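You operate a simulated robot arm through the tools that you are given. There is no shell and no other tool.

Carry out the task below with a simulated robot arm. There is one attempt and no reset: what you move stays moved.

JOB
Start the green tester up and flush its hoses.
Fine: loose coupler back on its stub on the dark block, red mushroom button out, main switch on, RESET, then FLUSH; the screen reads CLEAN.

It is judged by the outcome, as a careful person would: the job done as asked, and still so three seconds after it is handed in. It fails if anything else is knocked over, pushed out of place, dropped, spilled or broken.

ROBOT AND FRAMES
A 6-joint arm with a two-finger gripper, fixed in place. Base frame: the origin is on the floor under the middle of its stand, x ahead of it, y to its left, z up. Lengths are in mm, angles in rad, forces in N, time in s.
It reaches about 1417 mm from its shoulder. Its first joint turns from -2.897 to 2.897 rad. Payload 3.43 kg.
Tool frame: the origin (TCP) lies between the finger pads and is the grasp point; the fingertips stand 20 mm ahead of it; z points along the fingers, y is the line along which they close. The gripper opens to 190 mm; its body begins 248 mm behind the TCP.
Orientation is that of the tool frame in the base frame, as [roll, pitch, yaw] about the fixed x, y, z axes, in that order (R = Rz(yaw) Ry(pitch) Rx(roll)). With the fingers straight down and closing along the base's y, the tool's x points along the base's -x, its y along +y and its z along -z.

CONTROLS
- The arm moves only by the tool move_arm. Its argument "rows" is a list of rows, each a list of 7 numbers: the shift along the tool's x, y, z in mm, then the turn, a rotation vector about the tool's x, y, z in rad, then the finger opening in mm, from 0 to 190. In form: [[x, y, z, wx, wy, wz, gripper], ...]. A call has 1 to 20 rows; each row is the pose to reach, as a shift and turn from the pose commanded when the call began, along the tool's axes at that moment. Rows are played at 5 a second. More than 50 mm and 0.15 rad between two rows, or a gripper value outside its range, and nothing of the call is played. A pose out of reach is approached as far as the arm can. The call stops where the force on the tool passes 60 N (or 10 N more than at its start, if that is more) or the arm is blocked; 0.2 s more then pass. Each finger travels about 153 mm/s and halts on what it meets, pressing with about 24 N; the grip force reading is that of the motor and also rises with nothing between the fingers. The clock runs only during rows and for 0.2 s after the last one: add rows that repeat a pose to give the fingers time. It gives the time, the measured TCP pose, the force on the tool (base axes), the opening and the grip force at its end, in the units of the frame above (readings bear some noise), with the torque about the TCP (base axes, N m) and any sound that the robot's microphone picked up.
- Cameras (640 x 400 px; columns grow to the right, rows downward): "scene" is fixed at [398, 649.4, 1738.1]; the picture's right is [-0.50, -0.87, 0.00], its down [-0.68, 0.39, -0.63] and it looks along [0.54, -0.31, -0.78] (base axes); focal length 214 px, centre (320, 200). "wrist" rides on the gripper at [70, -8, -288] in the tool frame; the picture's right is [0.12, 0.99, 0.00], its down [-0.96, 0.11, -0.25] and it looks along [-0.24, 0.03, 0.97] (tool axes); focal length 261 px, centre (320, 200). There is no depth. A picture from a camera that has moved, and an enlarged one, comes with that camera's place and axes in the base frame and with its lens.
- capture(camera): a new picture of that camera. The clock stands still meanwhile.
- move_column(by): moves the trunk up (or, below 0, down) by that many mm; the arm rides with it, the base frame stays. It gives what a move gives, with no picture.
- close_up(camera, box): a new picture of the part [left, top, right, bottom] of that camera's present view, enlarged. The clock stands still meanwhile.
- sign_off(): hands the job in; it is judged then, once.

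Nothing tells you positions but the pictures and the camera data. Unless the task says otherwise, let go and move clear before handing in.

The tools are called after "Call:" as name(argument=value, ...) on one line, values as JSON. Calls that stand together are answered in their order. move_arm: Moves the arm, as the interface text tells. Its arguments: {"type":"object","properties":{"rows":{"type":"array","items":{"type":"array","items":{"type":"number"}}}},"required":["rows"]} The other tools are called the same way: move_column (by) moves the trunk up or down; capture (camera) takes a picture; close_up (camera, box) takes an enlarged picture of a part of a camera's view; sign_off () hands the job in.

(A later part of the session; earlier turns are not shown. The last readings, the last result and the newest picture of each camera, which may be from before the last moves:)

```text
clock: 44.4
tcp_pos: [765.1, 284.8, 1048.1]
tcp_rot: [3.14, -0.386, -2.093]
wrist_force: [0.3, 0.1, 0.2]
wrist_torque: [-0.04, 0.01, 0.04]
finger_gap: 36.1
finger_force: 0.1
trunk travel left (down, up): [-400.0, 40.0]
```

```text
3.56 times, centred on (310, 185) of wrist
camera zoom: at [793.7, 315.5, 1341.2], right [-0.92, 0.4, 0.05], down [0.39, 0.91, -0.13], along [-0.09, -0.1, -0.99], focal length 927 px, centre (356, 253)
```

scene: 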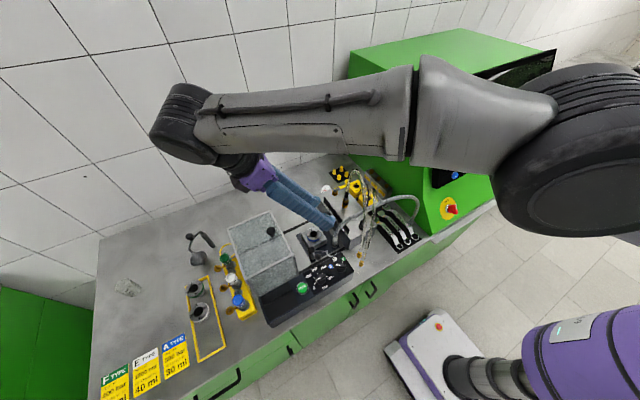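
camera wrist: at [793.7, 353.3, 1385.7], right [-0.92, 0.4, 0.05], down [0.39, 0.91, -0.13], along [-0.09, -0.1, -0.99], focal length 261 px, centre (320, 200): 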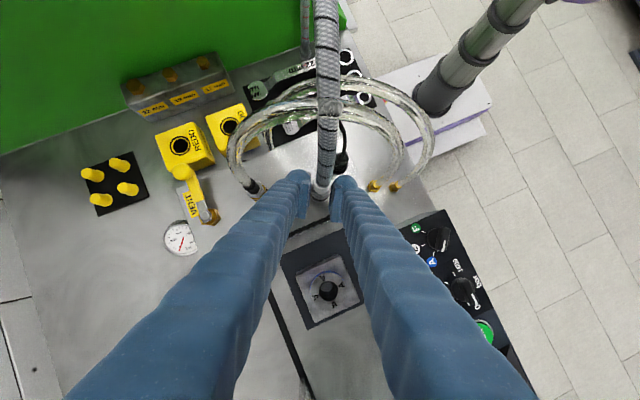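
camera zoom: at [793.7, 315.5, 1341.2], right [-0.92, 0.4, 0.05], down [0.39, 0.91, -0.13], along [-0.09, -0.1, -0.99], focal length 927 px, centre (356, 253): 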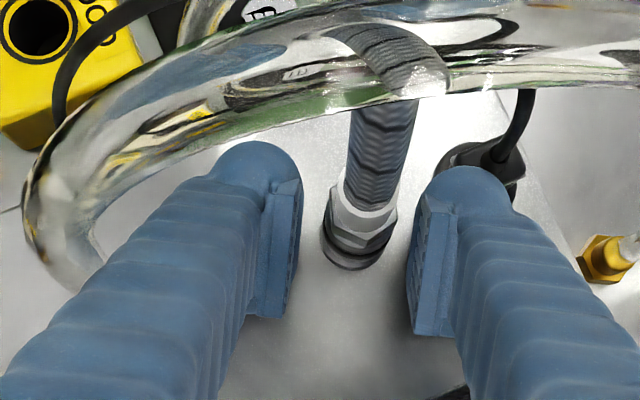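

The fingers are open and the coupler stays on the stub. I'll back away along the tool axis and check its seating from both cameras.

Call:
move_arm(rows=[[0, 0, -20, 0, 0, 0, 40], [0, 0, -45, 0, 0, 0, 40], [0, 0, -75, 0, 0, 0, 40], [0, 0, -105, 0, 0, 0, 40], [0, 0, -130, 0, 0, 0, 40]])

Call:
close_up(camera="scene", box=[335, 200, 375, 225])

Call:
close_up(camera="wrist", box=[300, 175, 340, 200])

Call:
capture(camera="wrist")

```text
clock: 45.6
tcp_pos: [791.0, 323.8, 1167.5]
tcp_rot: [-3.141, -0.384, -2.092]
wrist_force: [0.1, 0.9, 0.2]
wrist_torque: [-0.02, -0.05, 0.0]
finger_gap: 40.1
finger_force: 0.0
trunk travel left (down, up): [-400.0, 40.0]
```

```text
16.00 times, centred on (355, 212) of scene
camera zoom: at [398.0, 649.4, 1738.1], right [-0.5, -0.87, 0.0], down [-0.68, 0.39, -0.63], along [0.54, -0.31, -0.78], focal length 3432 px, centre (-240, 0)
```

zoom: 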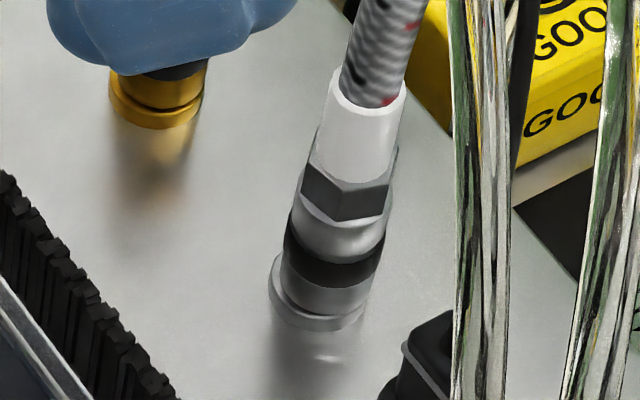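

```text
16.00 times, centred on (320, 188) of wrist
camera zoom: at [818.4, 355.0, 1461.0], right [-0.92, 0.4, 0.05], down [0.39, 0.91, -0.13], along [-0.09, -0.1, -0.99], focal length 4170 px, centre (320, 400)
```

zoom: 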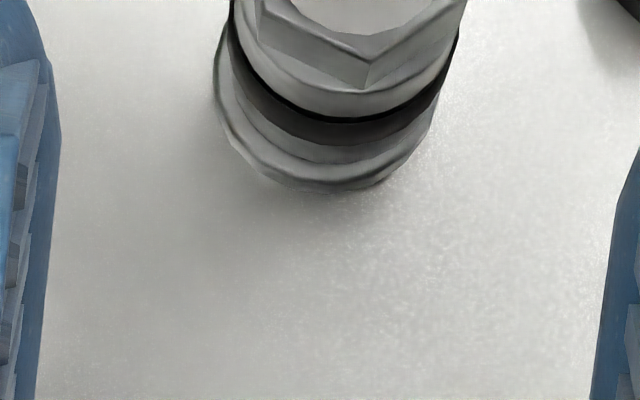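

```text
taken
camera wrist: at [818.4, 355.0, 1461.0], right [-0.92, 0.4, 0.05], down [0.39, 0.91, -0.13], along [-0.09, -0.1, -0.99], focal length 261 px, centre (320, 200)
```

wrist: 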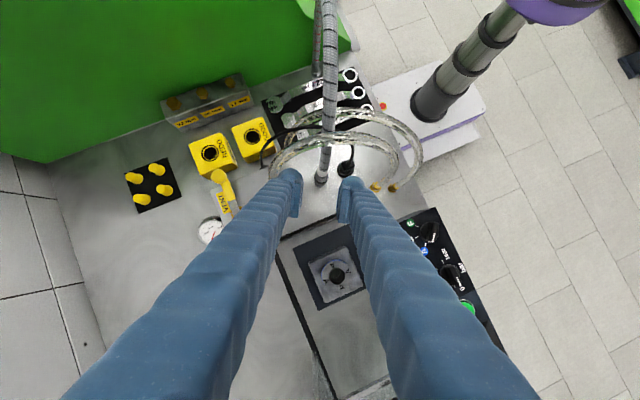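

The coupler now stands upright on the steel stub with its foot on the disc, looking the same as the seated brass one. I'll retreat fully and then check it again from clear views.

Call:
move_arm(rows=[[0, 0, -40, 0, 0, 0, 40], [0, 0, -80, 0, 0, 0, 40], [0, 0, -120, 0, 0, 0, 40], [0, 0, -160, 0, 0, 0, 40]])

Call:
close_up(camera="scene", box=[335, 200, 375, 225])

Call:
close_up(camera="scene", box=[300, 160, 420, 250])

Call:
close_up(camera="wrist", box=[260, 120, 380, 200])

```text
clock: 46.6
tcp_pos: [789.8, 361.4, 1292.6]
tcp_rot: [3.139, -0.387, -2.092]
wrist_force: [1.2, 0.1, -1.6]
wrist_torque: [-0.06, 0.19, -0.1]
finger_gap: 40.1
finger_force: 0.0
out of reach, approached as far as the arm can: row 3, 4
trunk travel left (down, up): [-400.0, 40.0]
```

```text
16.00 times, centred on (355, 212) of scene
camera zoom: at [398.0, 649.4, 1738.1], right [-0.5, -0.87, 0.0], down [-0.68, 0.39, -0.63], along [0.54, -0.31, -0.78], focal length 3432 px, centre (-240, 0)
```

zoom: 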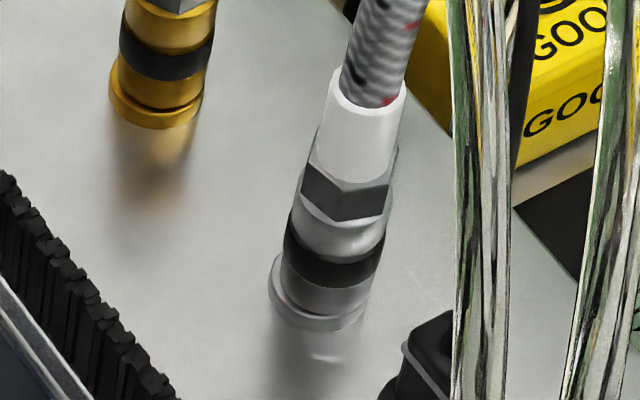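

```text
4.44 times, centred on (360, 205) of scene
camera zoom: at [398.0, 649.4, 1738.1], right [-0.5, -0.87, 0.0], down [-0.68, 0.39, -0.63], along [0.54, -0.31, -0.78], focal length 953 px, centre (142, 178)
```

zoom: 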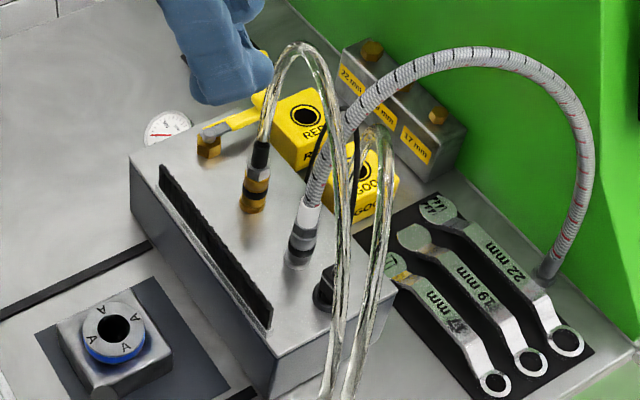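

```text
5.00 times, centred on (320, 160) of wrist
camera zoom: at [817.0, 392.0, 1585.9], right [-0.92, 0.4, 0.05], down [0.39, 0.91, -0.13], along [-0.1, -0.1, -0.99], focal length 1303 px, centre (320, 400)
```

zoom: 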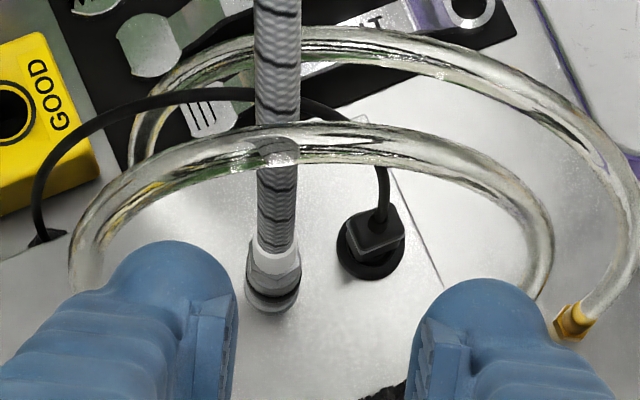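

The coupler is upright and seated on its disc. Now I'll move the arm clear of the bench area, back to a plain downward pose, and then go to the tester's front panel.

Call:
move_arm(rows=[[19, 18.7, -2.4, -0.0223, -0.0387, 0.1148, 40], [38, 37.4, -4.8, -0.0446, -0.0773, 0.2297, 40], [57, 56.1, -7.2, -0.067, -0.116, 0.3445, 40], [76, 74.8, -9.6, -0.0893, -0.1547, 0.4594, 40], [95, 93.5, -12, -0.1116, -0.1933, 0.5742, 40], [114, 112.3, -14.4, -0.1339, -0.232, 0.6891, 40], [133, 131, -16.8, -0.1563, -0.2707, 0.8039, 40], [152, 149.7, -19.2, -0.1786, -0.3093, 0.9188, 40], [170.8, 168.4, -21.6, -0.2009, -0.348, 1.0336, 40], [170.8, 168.4, -21.6, -0.2009, -0.348, 1.0336, 40]])

Call:
close_up(camera="scene", box=[420, 100, 580, 220])

Call:
close_up(camera="scene", box=[335, 200, 375, 225])

Call:
capture(camera="scene")

```text
clock: 48.8
tcp_pos: [566.1, 313.9, 1376.9]
tcp_rot: [3.14, -0.001, 3.141]
wrist_force: [0.9, 0.3, 0.0]
wrist_torque: [-0.01, 0.14, 0.02]
finger_gap: 40.3
finger_force: 0.0
trunk travel left (down, up): [-400.0, 40.0]
```

```text
3.33 times, centred on (500, 160) of scene
camera zoom: at [398.0, 649.4, 1738.1], right [-0.5, -0.87, 0.0], down [-0.68, 0.39, -0.63], along [0.54, -0.31, -0.78], focal length 715 px, centre (-280, 333)
```

zoom: 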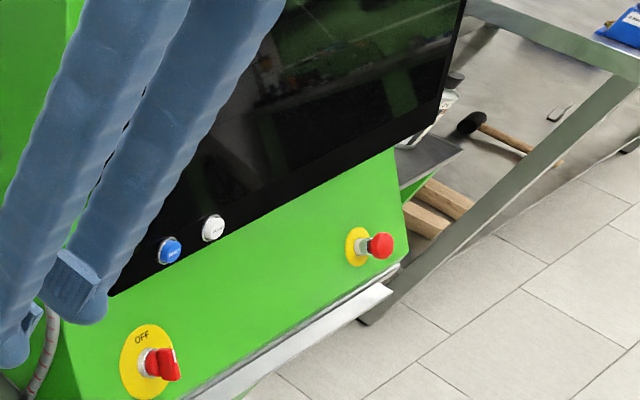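

```text
16.00 times, centred on (355, 212) of scene
camera zoom: at [398.0, 649.4, 1738.1], right [-0.5, -0.87, 0.0], down [-0.68, 0.39, -0.63], along [0.54, -0.31, -0.78], focal length 3432 px, centre (-240, 0)
```

zoom: 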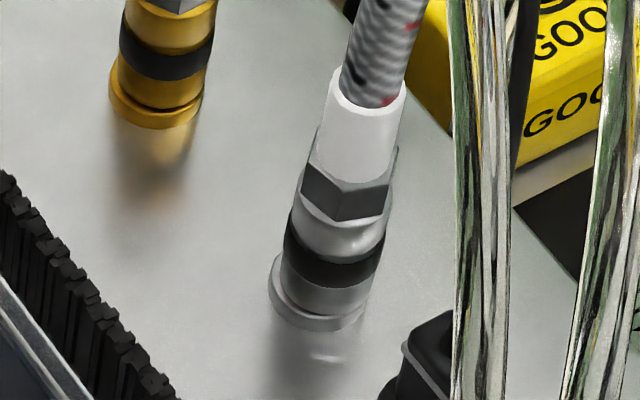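

```text
taken
```

scene: 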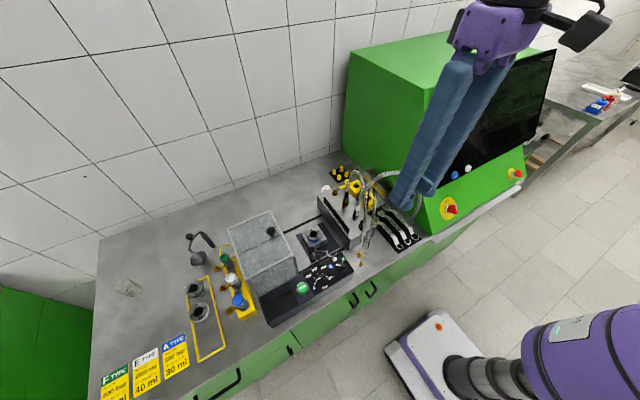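

Both couplers look properly seated. The main switch still reads OFF. I'll now travel at height in front of the tester toward the red mushroom button on the right.

Call:
move_arm(rows=[[0, -45, -2, 0, 0, 0, 40], [0, -90, -4, 0, 0, 0, 40], [0, -135, -6, 0, 0, 0, 40], [0, -180, -8, 0, 0, 0, 40], [0, -225, -10, 0, 0, 0, 40], [0, -270, -12, 0, 0, 0, 40], [0, -315, -14, 0, 0, 0, 40], [0, -360, -16, 0, 0, 0, 40], [0, -405, -18, 0, 0, 0, 40], [0, -450, -20, 0, 0, 0, 40], [0, -495, -22, 0, 0, 0, 40], [0, -540, -22, 0, 0, 0, 40], [0, -585, -22, 0, 0, 0, 40], [0, -630, -22, 0, 0, 0, 40], [0, -675, -22, 0, 0, 0, 40], [0, -720, -22, 0, 0, 0, 40], [0, -765, -22, 0, 0, 0, 40], [0, -810, -22, 0, 0, 0, 40], [0, -855, -22, 0, 0, 0, 40], [0, -900, -22, 0, 0, 0, 40]])

Call:
capture(camera="wrist")

Call:
capture(camera="scene")

```text
clock: 53.0
tcp_pos: [566.9, -587.5, 1400.9]
tcp_rot: [3.138, 0.0, -3.141]
wrist_force: [0.1, -0.1, -0.7]
wrist_torque: [0.1, 0.01, 0.0]
finger_gap: 40.2
finger_force: 0.0
trunk travel left (down, up): [-400.0, 40.0]
```

```text
taken
camera wrist: at [496.0, -597.1, 1688.3], right [-0.12, 0.99, 0.0], down [0.96, 0.12, 0.25], along [0.24, 0.03, -0.97], focal length 261 px, centre (320, 200)
```

wrist: 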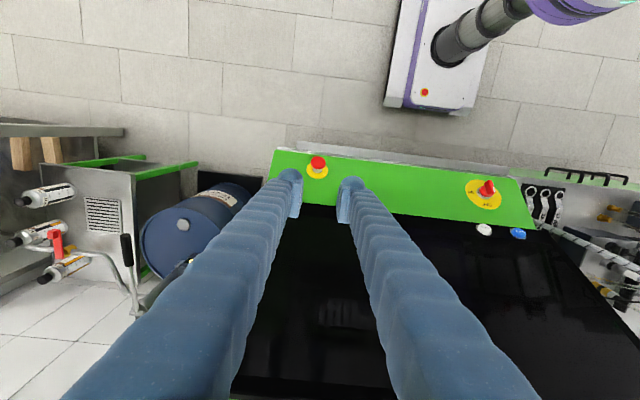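

```text
taken
```

scene: 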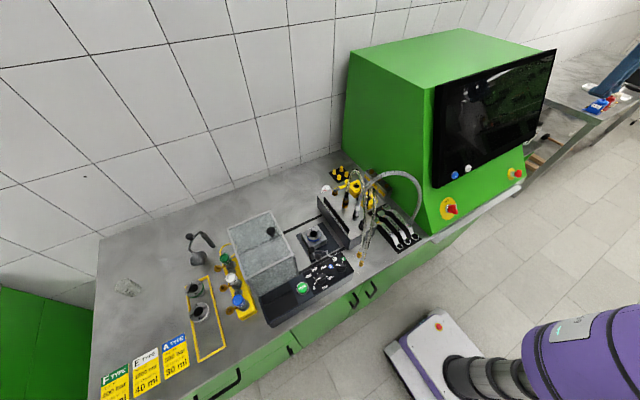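

I'm above the tester's right side. I'll zoom in on the mushroom button, the rotary switch and the two push buttons.

Call:
close_up(camera="wrist", box=[298, 152, 338, 177])

Call:
close_up(camera="wrist", box=[460, 170, 530, 240])

Call:
close_up(camera="scene", box=[500, 160, 540, 185])

Call:
close_up(camera="scene", box=[430, 190, 470, 215])

Call:
close_up(camera="scene", box=[445, 155, 485, 180])

```text
16.00 times, centred on (318, 164) of wrist
camera zoom: at [496.0, -597.1, 1688.3], right [-0.12, 0.99, 0.0], down [0.96, 0.12, 0.25], along [0.24, 0.03, -0.97], focal length 4170 px, centre (352, 768)
```

zoom: 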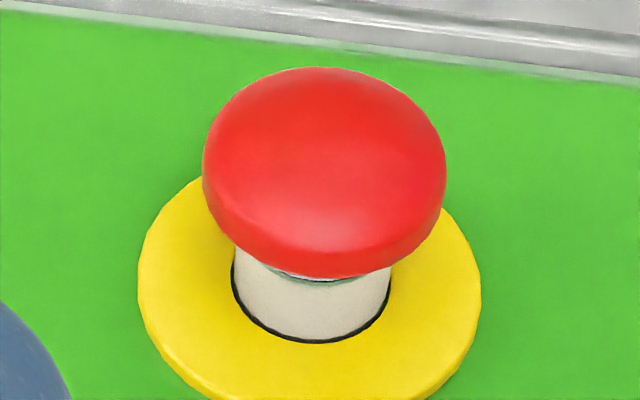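

```text
5.71 times, centred on (495, 205) of wrist
camera zoom: at [496.0, -597.1, 1688.3], right [-0.12, 0.99, 0.0], down [0.96, 0.12, 0.25], along [0.24, 0.03, -0.97], focal length 1489 px, centre (-680, 171)
```

zoom: 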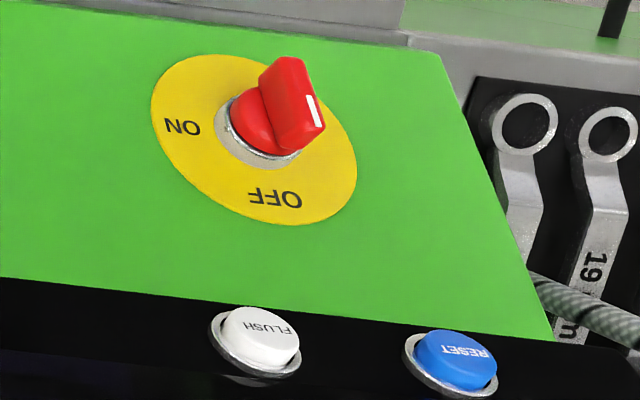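

```text
16.00 times, centred on (520, 172) of scene
camera zoom: at [398.0, 649.4, 1738.1], right [-0.5, -0.87, 0.0], down [-0.68, 0.39, -0.63], along [0.54, -0.31, -0.78], focal length 3432 px, centre (-2880, 640)
```

zoom: 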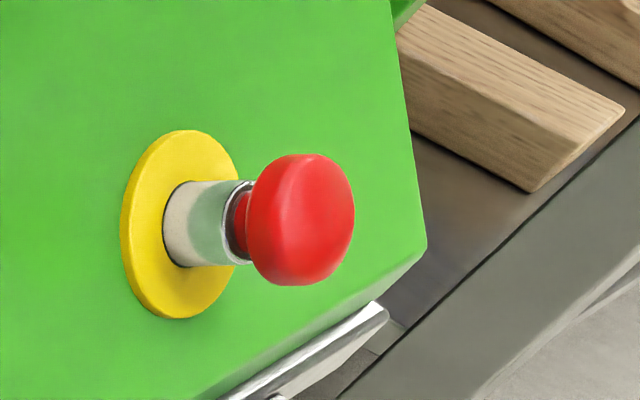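

```text
16.00 times, centred on (450, 202) of scene
camera zoom: at [398.0, 649.4, 1738.1], right [-0.5, -0.87, 0.0], down [-0.68, 0.39, -0.63], along [0.54, -0.31, -0.78], focal length 3432 px, centre (-1760, 160)
```

zoom: 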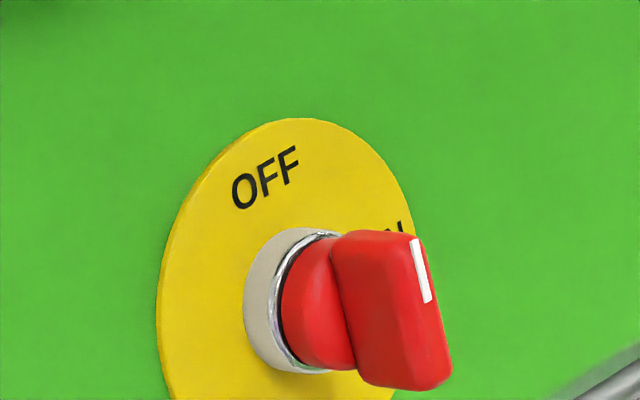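

```text
16.00 times, centred on (465, 168) of scene
camera zoom: at [398.0, 649.4, 1738.1], right [-0.5, -0.87, 0.0], down [-0.68, 0.39, -0.63], along [0.54, -0.31, -0.78], focal length 3432 px, centre (-2000, 720)
```

zoom: 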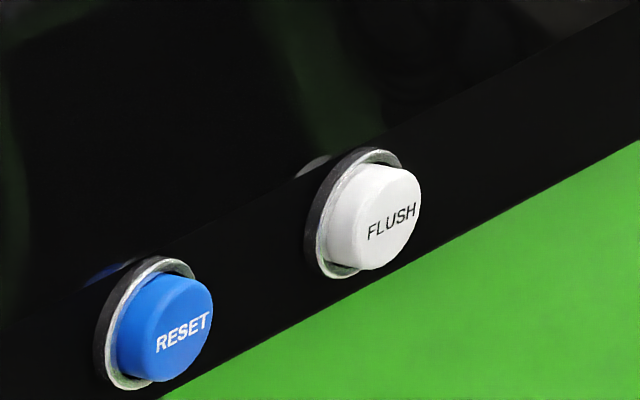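

The mushroom head is at about (568, -593, 985), about 41 mm across, on a panel whose normal points about 41° up toward the robot. OFF is at 12 o'clock and ON at 3 o'clock on the switch. RESET is near (654.5, -124, 1134) and FLUSH near (654.6, -203, 1134). I'll tilt the tool to face the panel in front of the mushroom.

Call:
move_arm(rows=[[12, 0, 32, 0, -0.0855, 0, 50], [24, -1, 64, 0, -0.171, 0, 60], [36, -1.5, 95, 0, -0.2565, 0, 80], [46, -2, 127, 0, -0.342, 0, 80], [58, -2.5, 159, 0, -0.4275, 0, 80], [68, -3, 191, 0, -0.513, 0, 80], [80, -3.5, 222, 0, -0.5985, 0, 80], [90, -4, 254, 0, -0.684, 0, 80], [101, -4.5, 286, 0, -0.7695, 0, 80], [112, -5, 318, 0, -0.855, 0, 80], [112, -5, 318, 0, -0.855, 0, 80]])

Call:
capture(camera="wrist")

Call:
capture(camera="scene")

```text
clock: 55.4
tcp_pos: [452.5, -591.0, 1084.5]
tcp_rot: [3.141, 0.855, -3.139]
wrist_force: [0.1, -0.5, -0.3]
wrist_torque: [0.03, 0.02, 0.05]
finger_gap: 79.9
finger_force: 0.0
trunk travel left (down, up): [-400.0, 40.0]
```

```text
taken
camera wrist: at [188.5, -600.9, 1219.3], right [-0.08, 0.99, -0.09], down [0.44, 0.12, 0.89], along [0.89, 0.03, -0.45], focal length 261 px, centre (320, 200)
```

wrist: 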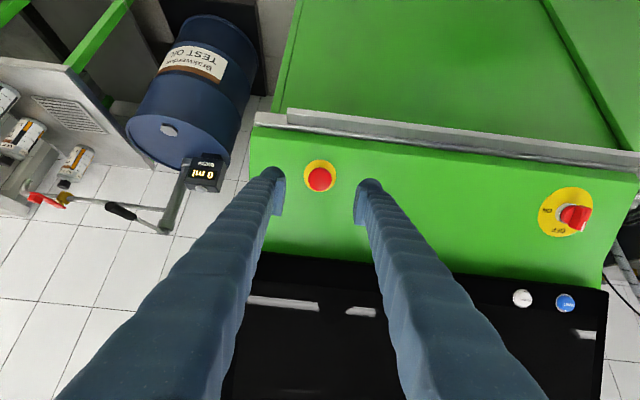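

```text
taken
```

scene: 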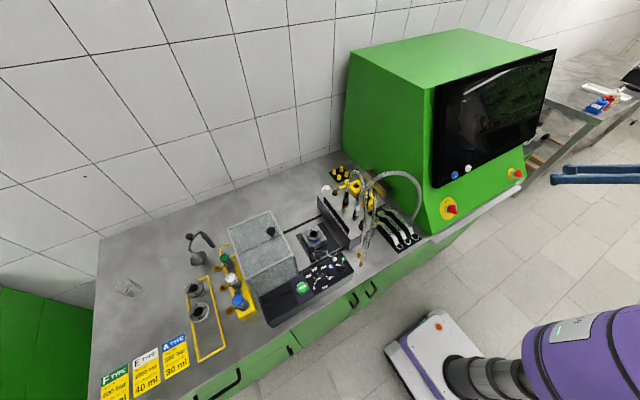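

The mushroom is nicely between the fingers. I'll zoom in to refine the alignment.

Call:
close_up(camera="wrist", box=[260, 140, 380, 220])

Call:
close_up(camera="wrist", box=[500, 170, 640, 330])

```text
5.00 times, centred on (320, 180) of wrist
camera zoom: at [188.5, -600.9, 1219.3], right [-0.08, 0.99, -0.09], down [0.44, 0.12, 0.89], along [0.89, 0.03, -0.45], focal length 1303 px, centre (320, 300)
```

zoom: 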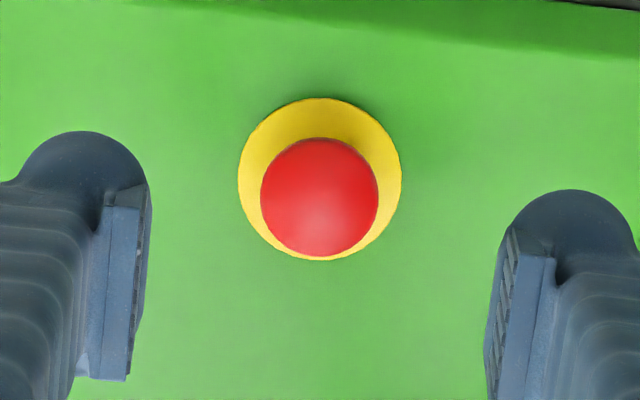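

```text
2.50 times, centred on (570, 250) of wrist
camera zoom: at [188.5, -600.9, 1219.3], right [-0.08, 0.99, -0.09], down [0.44, 0.12, 0.89], along [0.89, 0.03, -0.45], focal length 652 px, centre (-305, 75)
```

zoom: 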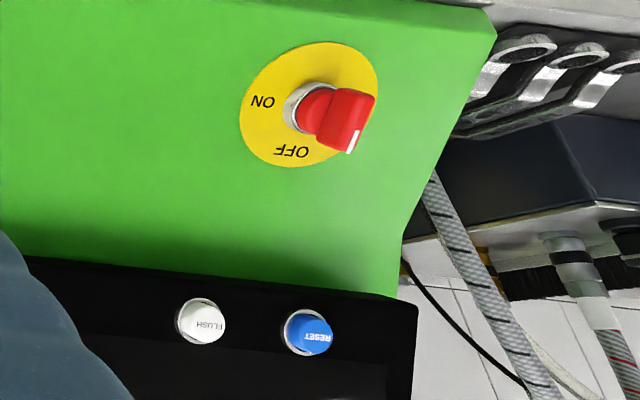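

Alignment is within about 2 mm. I'll advance until the pads are around the red head.

Call:
move_arm(rows=[[-0.5, 0.2, 40, 0, 0, 0, 80], [-1, 0.4, 80, 0, 0, 0, 80], [-1.5, 0.5, 115, 0, 0, 0, 80], [-1.8, 0.5, 138, 0, 0, 0, 80], [-1.8, 0.5, 150, 0, 0, 0, 80], [-1.8, 0.5, 150, 0, 0, 0, 80]])

Call:
close_up(camera="wrist", box=[260, 150, 380, 230])

Call:
close_up(camera="scene", box=[490, 140, 570, 200])

```text
clock: 56.8
tcp_pos: [570.1, -588.8, 985.0]
tcp_rot: [3.141, 0.854, -3.14]
wrist_force: [-0.2, 0.1, 0.2]
wrist_torque: [0.0, -0.01, 0.01]
finger_gap: 80.0
finger_force: 0.0
trunk travel left (down, up): [-400.0, 40.0]
```

```text
5.00 times, centred on (320, 190) of wrist
camera zoom: at [304.7, -600.7, 1120.6], right [-0.08, 0.99, -0.09], down [0.44, 0.12, 0.89], along [0.89, 0.03, -0.45], focal length 1303 px, centre (320, 250)
```

zoom: 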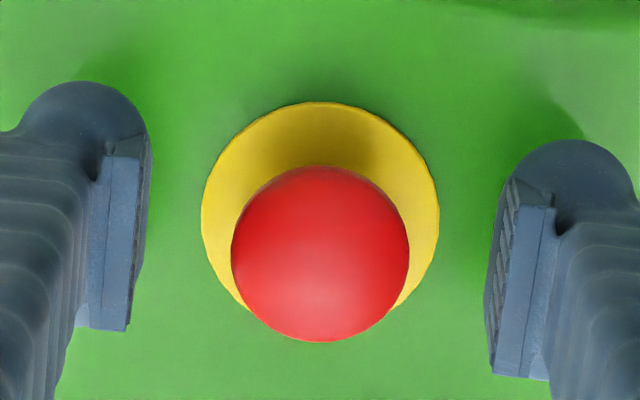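

```text
6.67 times, centred on (530, 170) of scene
camera zoom: at [398.0, 649.4, 1738.1], right [-0.5, -0.87, 0.0], down [-0.68, 0.39, -0.63], along [0.54, -0.31, -0.78], focal length 1430 px, centre (-1080, 400)
```

zoom: 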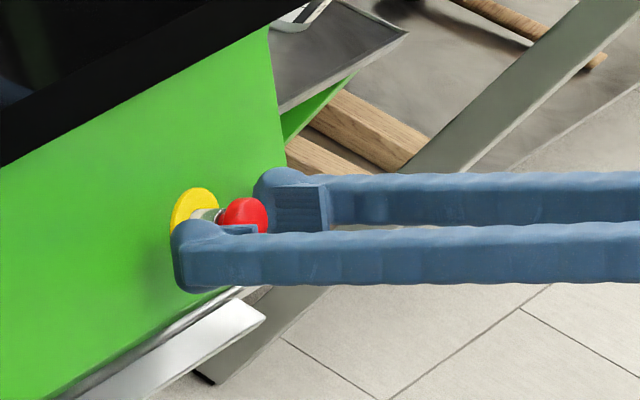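

The head is at pad depth. I'll close on it.

Call:
move_arm(rows=[[-2, 0, 0, 0, 0, 0, 60], [-2, 0, 0, 0, 0, 0, 45], [-2, 0, 0, 0, 0, 0, 34], [-2, 0, 0, 0, 0, 0, 30], [-2, 0, 0, 0, 0, 0, 30]])

Call:
close_up(camera="wrist", box=[260, 150, 380, 230])

```text
clock: 58.0
tcp_pos: [571.1, -590.7, 985.6]
tcp_rot: [3.141, 0.854, -3.141]
wrist_force: [3.7, 3.3, -4.1]
wrist_torque: [-0.02, 0.02, 0.02]
finger_gap: 36.7
finger_force: 45.2
trunk travel left (down, up): [-400.0, 40.0]
```

```text
5.00 times, centred on (320, 190) of wrist
camera zoom: at [306.8, -600.5, 1122.0], right [-0.08, 0.99, -0.09], down [0.45, 0.12, 0.89], along [0.89, 0.03, -0.45], focal length 1303 px, centre (320, 250)
```

zoom: 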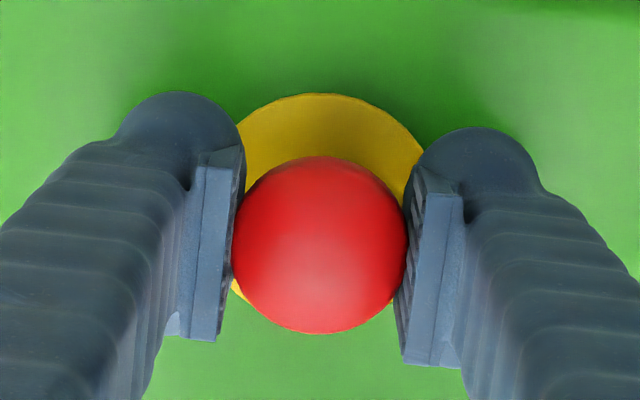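

Gripped firmly at 37 mm. Next I pull the head straight outward along the panel normal in small steps.

Call:
move_arm(rows=[[0, 0, -2, 0, 0, 0, 30], [0, 0, -4, 0, 0, 0, 30], [0, 0, -6, 0, 0, 0, 30]])

Call:
close_up(camera="wrist", box=[260, 150, 380, 230])

Call:
close_up(camera="scene", box=[500, 155, 540, 180])

```text
clock: 58.8
tcp_pos: [565.0, -592.2, 991.5]
tcp_rot: [3.142, 0.853, -3.14]
wrist_force: [-5.5, 3.0, 2.4]
wrist_torque: [-0.06, 0.17, -0.03]
finger_gap: 36.4
finger_force: 45.0
trunk travel left (down, up): [-400.0, 40.0]
```

```text
5.00 times, centred on (320, 190) of wrist
camera zoom: at [300.9, -600.2, 1127.3], right [-0.08, 0.99, -0.09], down [0.44, 0.12, 0.89], along [0.89, 0.03, -0.45], focal length 1303 px, centre (320, 250)
```

zoom: 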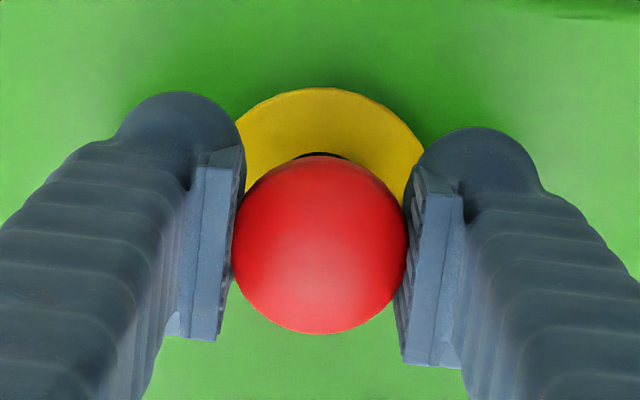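

```text
16.00 times, centred on (520, 168) of scene
camera zoom: at [398.0, 649.4, 1738.1], right [-0.5, -0.87, 0.0], down [-0.68, 0.39, -0.63], along [0.54, -0.31, -0.78], focal length 3432 px, centre (-2880, 720)
```

zoom: 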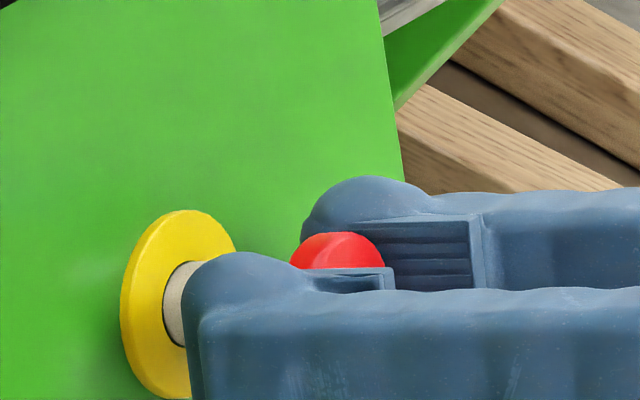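

The head moves outward with the gripper and now pushes outward slightly, as if it has unlatched. I'll pull a few more millimetres to find its end stop.

Call:
move_arm(rows=[[0, 0, -2, 0, 0, 0, 30], [0, 0, -4, 0, 0, 0, 30], [0, 0, -4, 0, 0, 0, 30]])

Call:
close_up(camera="wrist", box=[260, 150, 380, 230])

```text
clock: 59.6
tcp_pos: [564.5, -590.5, 991.8]
tcp_rot: [3.141, 0.854, -3.139]
wrist_force: [14.4, 2.8, -14.0]
wrist_torque: [-0.09, -0.12, 0.11]
finger_gap: 36.4
finger_force: 44.9
trunk travel left (down, up): [-400.0, 40.0]
```

```text
5.00 times, centred on (320, 190) of wrist
camera zoom: at [300.3, -600.8, 1128.7], right [-0.08, 0.99, -0.09], down [0.45, 0.12, 0.89], along [0.89, 0.03, -0.45], focal length 1303 px, centre (320, 250)
```

zoom: 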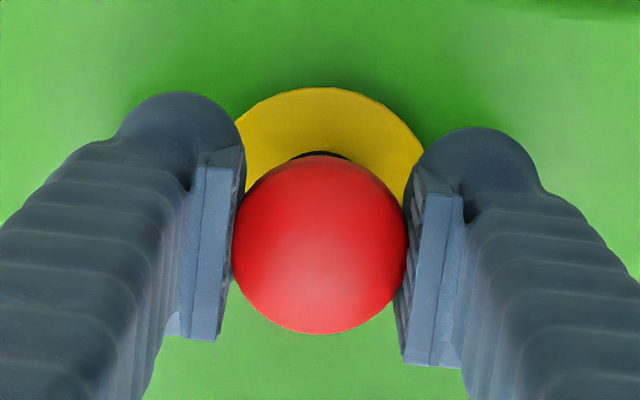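

It has hit its outer stop after about 8 mm of travel. I'll ease off and open the fingers without pushing it, then check that it stays out.

Call:
move_arm(rows=[[0, 0, 1.5, 0, 0, 0, 30], [0, 0, 2.5, 0, 0, 0, 30], [0, 0, 2.5, 0, 0, 0, 50], [0, 0, 2.5, 0, 0, 0, 80], [0, 0, 2.5, 0, 0, 0, 80]])

Call:
move_arm(rows=[[0, 0, -35, 0, 0, 0, 80], [0, 0, -75, 0, 0, 0, 80], [0, 0, -115, 0, 0, 0, 80], [0, 0, -150, 0, 0, 0, 80]])

Call:
close_up(camera="scene", box=[500, 160, 540, 185])

Call:
close_up(camera="wrist", box=[260, 140, 380, 220])

```text
clock: 60.8
tcp_pos: [565.1, -592.1, 992.5]
tcp_rot: [-3.14, 0.855, -3.139]
wrist_force: [-0.5, -0.6, -0.5]
wrist_torque: [0.02, 0.0, -0.01]
finger_gap: 80.2
finger_force: 0.1
trunk travel left (down, up): [-400.0, 40.0]
```

```text
clock: 61.8
tcp_pos: [450.9, -589.9, 1093.7]
tcp_rot: [3.14, 0.856, -3.14]
wrist_force: [0.2, 0.1, 0.5]
wrist_torque: [-0.03, -0.02, -0.02]
finger_gap: 79.9
finger_force: 0.0
trunk travel left (down, up): [-400.0, 40.0]
```

```text
16.00 times, centred on (520, 172) of scene
camera zoom: at [398.0, 649.4, 1738.1], right [-0.5, -0.87, 0.0], down [-0.68, 0.39, -0.63], along [0.54, -0.31, -0.78], focal length 3432 px, centre (-2880, 640)
```

zoom: 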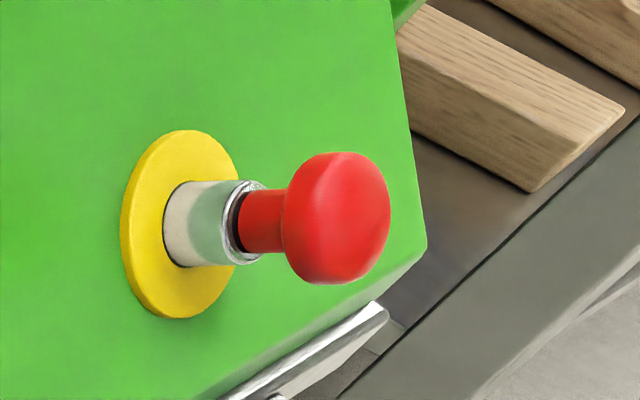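

```text
5.00 times, centred on (320, 180) of wrist
camera zoom: at [186.6, -600.5, 1228.2], right [-0.08, 0.99, -0.09], down [0.44, 0.12, 0.89], along [0.89, 0.03, -0.45], focal length 1303 px, centre (320, 300)
```

zoom: 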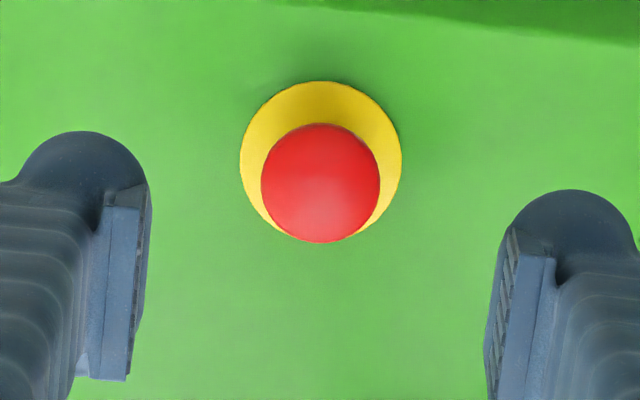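

The mushroom is out, with its red stem clearly visible. Next is the main switch at about (601.7, -121.5, 975). I'll slide across in front of the panel to it.

Call:
move_arm(rows=[[-1, 46.8, 4, 0, 0, 0, 80], [-2, 93.7, 8, 0, 0, 0, 80], [-3, 140.5, 12, 0, 0, 0, 80], [-4, 187.4, 16, 0, 0, 0, 80], [-5, 234.2, 20, 0, 0, 0, 80], [-6, 281, 25, 0, 0, 0, 80], [-7, 327.9, 29, 0, 0, 0, 80], [-8, 374.7, 33, 0, 0, 0, 80], [-9, 421.6, 37, 0, 0, 0, 80], [-9.6, 468.4, 41.4, 0, 0, 0, 80], [-9.6, 468.4, 41.4, 0, 0, 0, 80]])

Call:
capture(camera="wrist")

Call:
close_up(camera="wrist", box=[260, 140, 380, 220])

Call:
close_up(camera="scene", box=[420, 180, 480, 220])

```text
clock: 64.2
tcp_pos: [584.6, -256.1, 1144.4]
tcp_rot: [3.0, 0.767, 3.068]
wrist_force: [-0.6, -0.8, 0.1]
wrist_torque: [-0.09, -0.04, -0.04]
finger_gap: 80.0
finger_force: 0.0
out of reach, approached as far as the arm can: row 2, 3, 4, 5, 6, 7, 8, 9, 10, 11
trunk travel left (down, up): [-400.0, 40.0]
```

```text
taken
camera wrist: at [332.9, -287.4, 1298.6], right [-0.11, 0.99, 0.02], down [0.52, 0.04, 0.86], along [0.85, 0.1, -0.52], focal length 261 px, centre (320, 200)
```

wrist: 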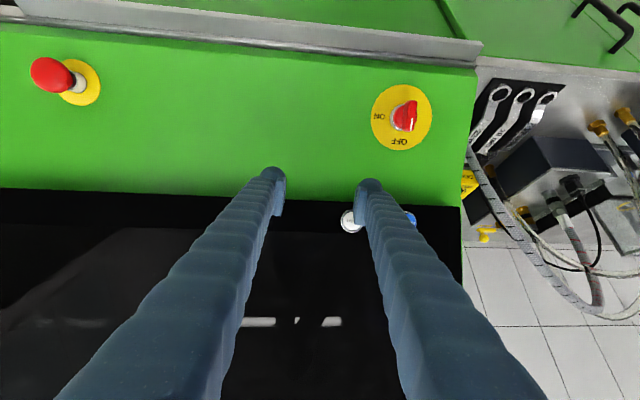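

```text
5.00 times, centred on (320, 180) of wrist
camera zoom: at [332.9, -287.4, 1298.6], right [-0.11, 0.99, 0.02], down [0.52, 0.04, 0.86], along [0.85, 0.1, -0.52], focal length 1303 px, centre (320, 300)
```

zoom: 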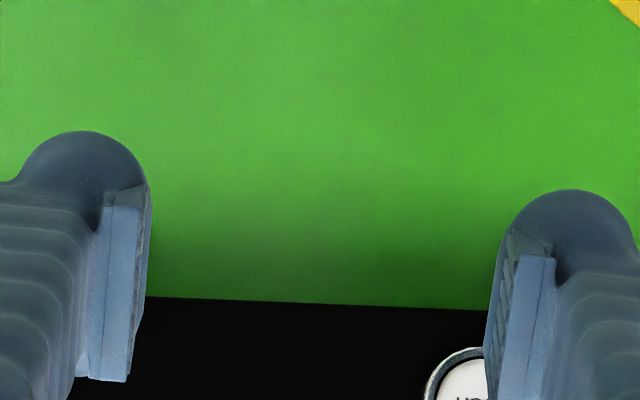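

```text
10.00 times, centred on (450, 200) of scene
camera zoom: at [398.0, 649.4, 1738.1], right [-0.5, -0.87, 0.0], down [-0.68, 0.39, -0.63], along [0.54, -0.31, -0.78], focal length 2145 px, centre (-980, 200)
```

zoom: 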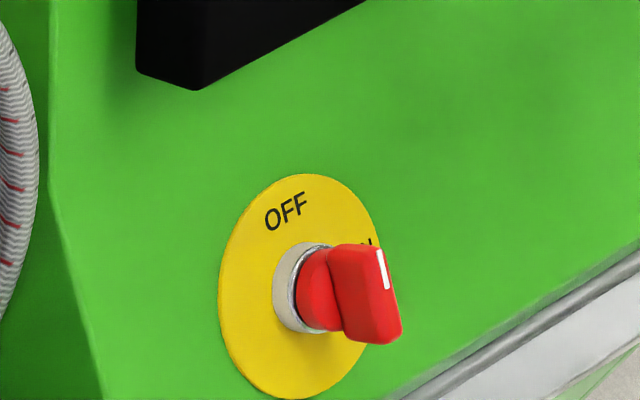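

The arm ran out of folding room and stopped near the screen without touching anything, because the flange would be too close to the shoulder. I'll back away upward first, then lower the trunk to get a better working posture.

Call:
move_arm(rows=[[-19, 4, -34, 0, 0, 0, 80], [-38, 8, -67, 0, 0, 0, 80], [-57, 12, -101, 0, 0, 0, 80], [-75.4, 16.2, -134.7, 0, 0, 0, 80]])

Call:
capture(camera="wrist")

Call:
capture(camera="scene")

```text
clock: 65.2
tcp_pos: [550.9, -249.4, 1289.4]
tcp_rot: [2.999, 0.765, 3.068]
wrist_force: [-0.8, 0.0, -1.3]
wrist_torque: [-0.04, -0.02, -0.07]
finger_gap: 80.2
finger_force: 0.1
trunk travel left (down, up): [-400.0, 40.0]
```

```text
taken
camera wrist: at [298.3, -282.0, 1445.9], right [-0.11, 0.99, 0.02], down [0.52, 0.04, 0.86], along [0.85, 0.1, -0.52], focal length 261 px, centre (320, 200)
```

wrist: 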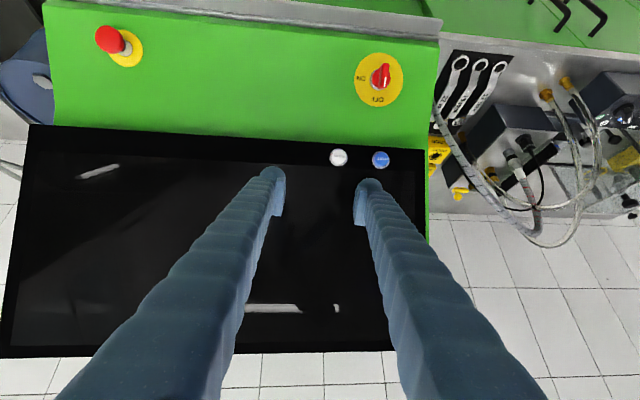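

```text
taken
```

scene: 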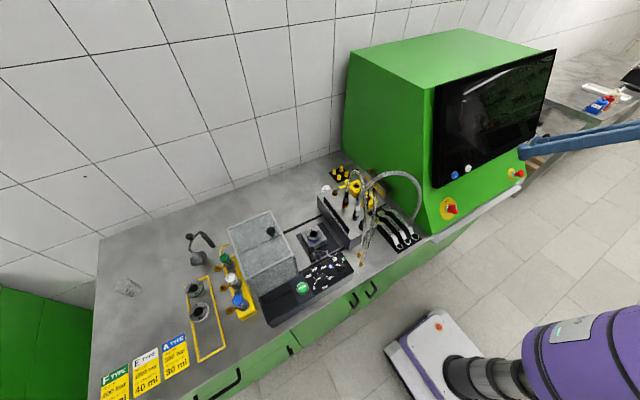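

Clear of the screen now. I'll move back toward the robot a bit, square the tool up, and lower the trunk 300 mm.

Call:
move_arm(rows=[[18, -2, -20, 0.022, -0.0211, -0.0142, 60], [37, -4, -40, 0.044, -0.0422, -0.0284, 60], [55, -5, -60, 0.0659, -0.0633, -0.0425, 60], [72, -5, -70, 0.0879, -0.0844, -0.0567, 60]])

Call:
capture(camera="scene")

```text
clock: 66.2
tcp_pos: [477.7, -319.0, 1322.9]
tcp_rot: [3.12, 0.842, -3.14]
wrist_force: [0.4, 0.1, -0.4]
wrist_torque: [0.01, 0.03, 0.01]
finger_gap: 60.0
finger_force: 0.0
out of reach, approached as far as the arm can: row 1, 2, 3, 4
trunk travel left (down, up): [-400.0, 40.0]
```

```text
taken
```

scene: 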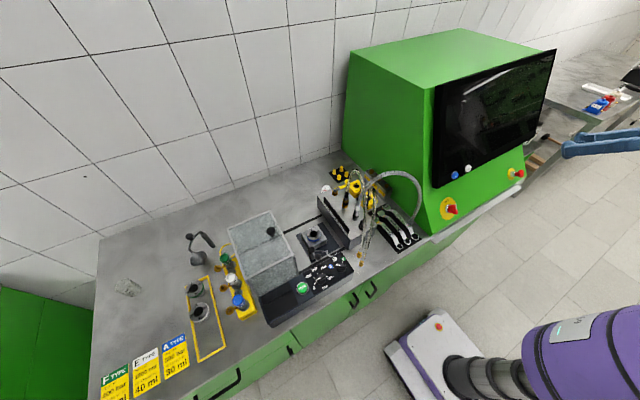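

The pose is square and well in front of the panel. Lowering the trunk now.

Call:
move_column(by=-300)

Call:
capture(camera="wrist")

Call:
capture(camera="scene")

```text
clock: 69.2
tcp_pos: [477.0, -317.3, 1024.0]
tcp_rot: [3.121, 0.844, -3.141]
wrist_force: [-0.2, 0.7, -0.3]
wrist_torque: [0.0, 0.01, -0.02]
finger_gap: 60.1
finger_force: 0.0
trunk travel left (down, up): [-100.0, 340.0]
```

```text
taken
camera wrist: at [214.4, -334.2, 1162.3], right [-0.09, 0.99, -0.08], down [0.45, 0.11, 0.88], along [0.89, 0.05, -0.46], focal length 261 px, centre (320, 200)
```

wrist: 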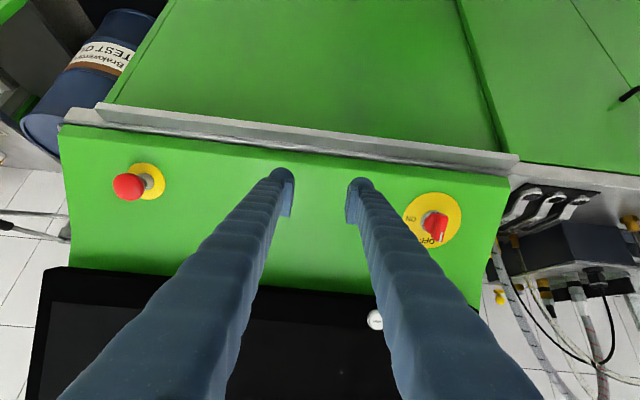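

```text
taken
```

scene: 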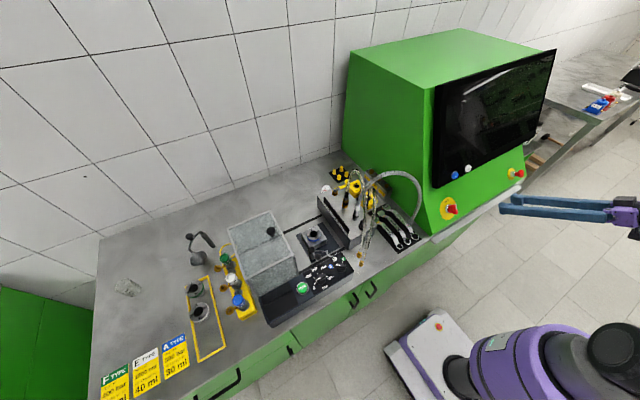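

Good posture now. I'll slide over to a point 130 mm in front of the main switch.

Call:
move_arm(rows=[[-9, 39, -1, 0.004, -0.002, 0, 60], [-18, 78, -2, 0.008, -0.004, 0, 60], [-27, 117, -3, 0.012, -0.006, 0, 60], [-36, 156, -4, 0.016, -0.008, 0, 60], [-45, 195.8, -4.6, 0.0206, -0.011, 0, 60], [-45, 195.8, -4.6, 0.0206, -0.011, 0, 60]])

Call:
capture(camera="wrist")

Call:
close_up(camera="wrist", box=[260, 130, 380, 210])

```text
clock: 70.8
tcp_pos: [555.1, -178.5, 1098.3]
tcp_rot: [3.083, 0.8, 3.096]
wrist_force: [0.1, -0.3, -0.3]
wrist_torque: [0.04, 0.0, 0.09]
finger_gap: 60.2
finger_force: 0.0
out of reach, approached as far as the arm can: row 1, 2, 3, 4, 5, 6
trunk travel left (down, up): [-100.0, 340.0]
stopped in row 6: the arm was blocked; the commanded pose is now the measured one
```

```text
taken
camera wrist: at [298.3, -193.5, 1247.8], right [-0.08, 1.0, -0.04], down [0.49, 0.08, 0.87], along [0.87, 0.05, -0.5], focal length 261 px, centre (320, 200)
```

wrist: 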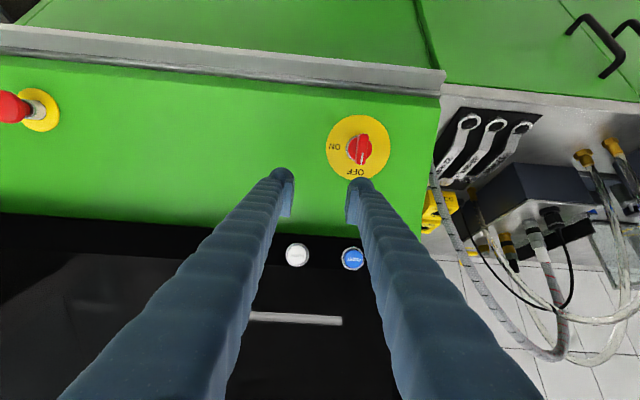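

```text
5.00 times, centred on (320, 170) of wrist
camera zoom: at [298.3, -193.5, 1247.8], right [-0.08, 1.0, -0.04], down [0.49, 0.08, 0.87], along [0.87, 0.05, -0.5], focal length 1303 px, centre (320, 350)
```

zoom: 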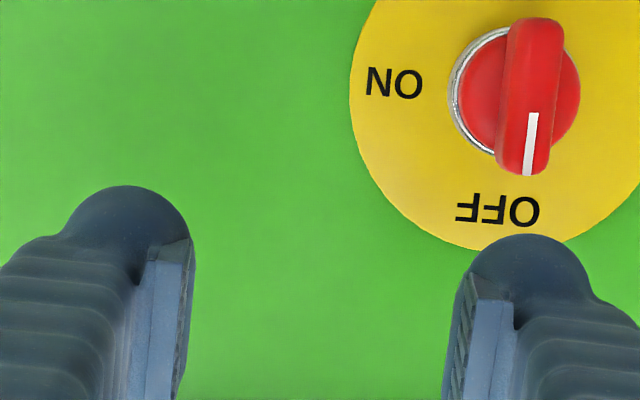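

The arm still can't fold that close with the tool square to the panel. The switch bar's flat sides allow a steeper tool angle, so I'll pull up, tilt the tool to 25° from vertical, and lower the trunk another 100 mm.

Call:
move_arm(rows=[[-9, 0.6, -28, 0.0079, 0.0912, -0.0067, 60], [-17, 1.2, -55, 0.0157, 0.1823, -0.0134, 60], [-26, 1.9, -83, 0.0236, 0.2735, -0.02, 60], [-34.9, 2.5, -110.4, 0.0314, 0.3646, -0.0267, 60], [-34.9, 2.5, -110.4, 0.0314, 0.3646, -0.0267, 60]])

Call:
move_column(by=-95)

Call:
capture(camera="wrist")

Call:
close_up(camera="wrist", box=[300, 40, 460, 140])

```text
clock: 72.2
tcp_pos: [506.4, -182.6, 1146.6]
tcp_rot: [3.083, 0.346, 3.12]
wrist_force: [0.6, -0.2, -0.1]
wrist_torque: [0.09, 0.03, 0.0]
finger_gap: 59.9
finger_force: 0.0
trunk travel left (down, up): [-100.0, 340.0]
stopped in row 5: the arm was blocked; the commanded pose is now the measured one
```

```text
clock: 73.5
tcp_pos: [506.1, -183.9, 1051.7]
tcp_rot: [3.085, 0.347, 3.123]
wrist_force: [-1.1, -0.5, 0.0]
wrist_torque: [-0.03, 0.0, 0.0]
finger_gap: 59.8
finger_force: 0.0
trunk travel left (down, up): [-5.0, 435.0]
```

```text
taken
camera wrist: at [341.1, -205.4, 1298.6], right [-0.11, 0.99, 0.01], down [0.82, 0.09, 0.56], along [0.56, 0.07, -0.83], focal length 261 px, centre (320, 200)
```

wrist: 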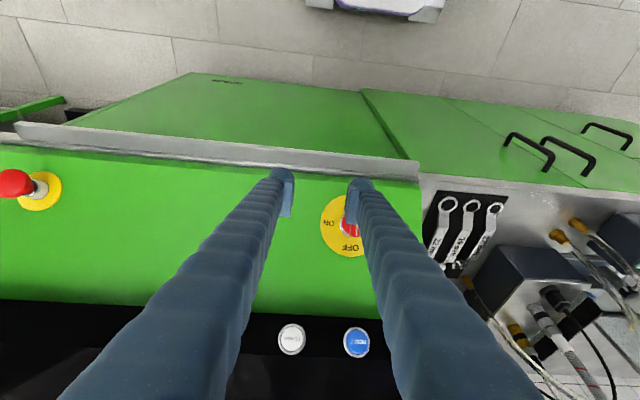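

```text
4.00 times, centred on (380, 90) of wrist
camera zoom: at [341.1, -205.4, 1298.6], right [-0.11, 0.99, 0.01], down [0.82, 0.09, 0.56], along [0.56, 0.07, -0.83], focal length 1043 px, centre (80, 640)
```

zoom: 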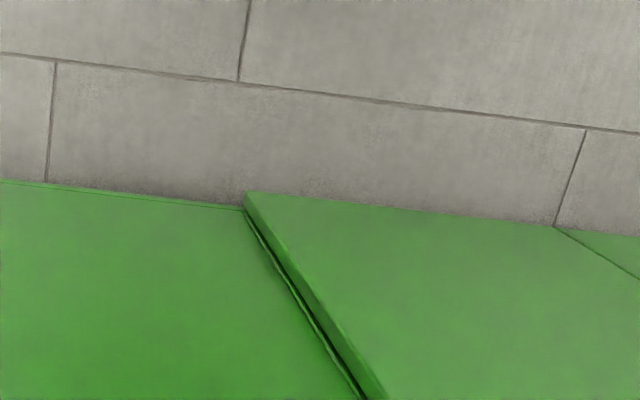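

It reports "blocked", so I want to see where the arm's links are before moving on.

Call:
capture(camera="scene")

Call:
close_up(camera="scene", box=[380, 150, 640, 400])

```text
taken
```

scene: 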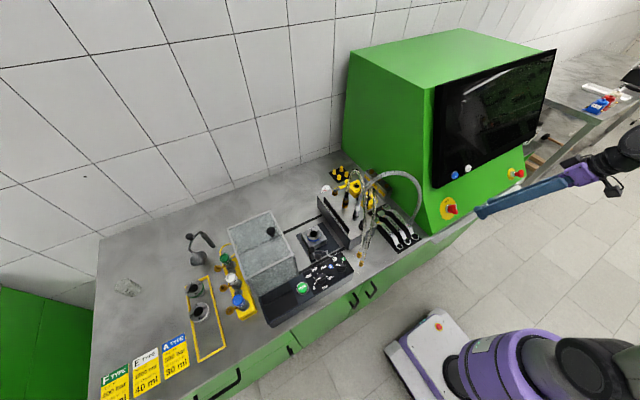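

```text
1.60 times, centred on (510, 275) of scene
camera zoom: at [398.0, 649.4, 1738.1], right [-0.5, -0.87, 0.0], down [-0.68, 0.39, -0.63], along [0.54, -0.31, -0.78], focal length 343 px, centre (16, 80)
```

zoom: 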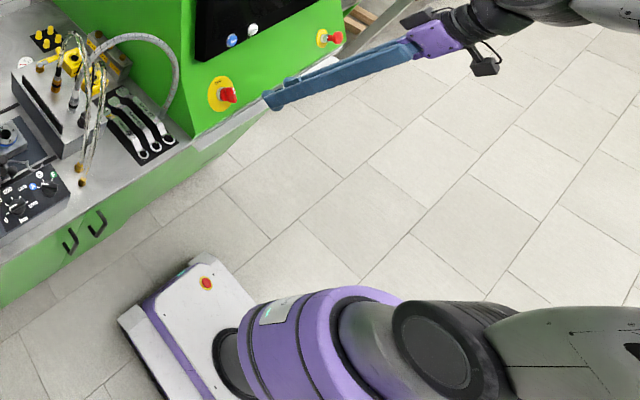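

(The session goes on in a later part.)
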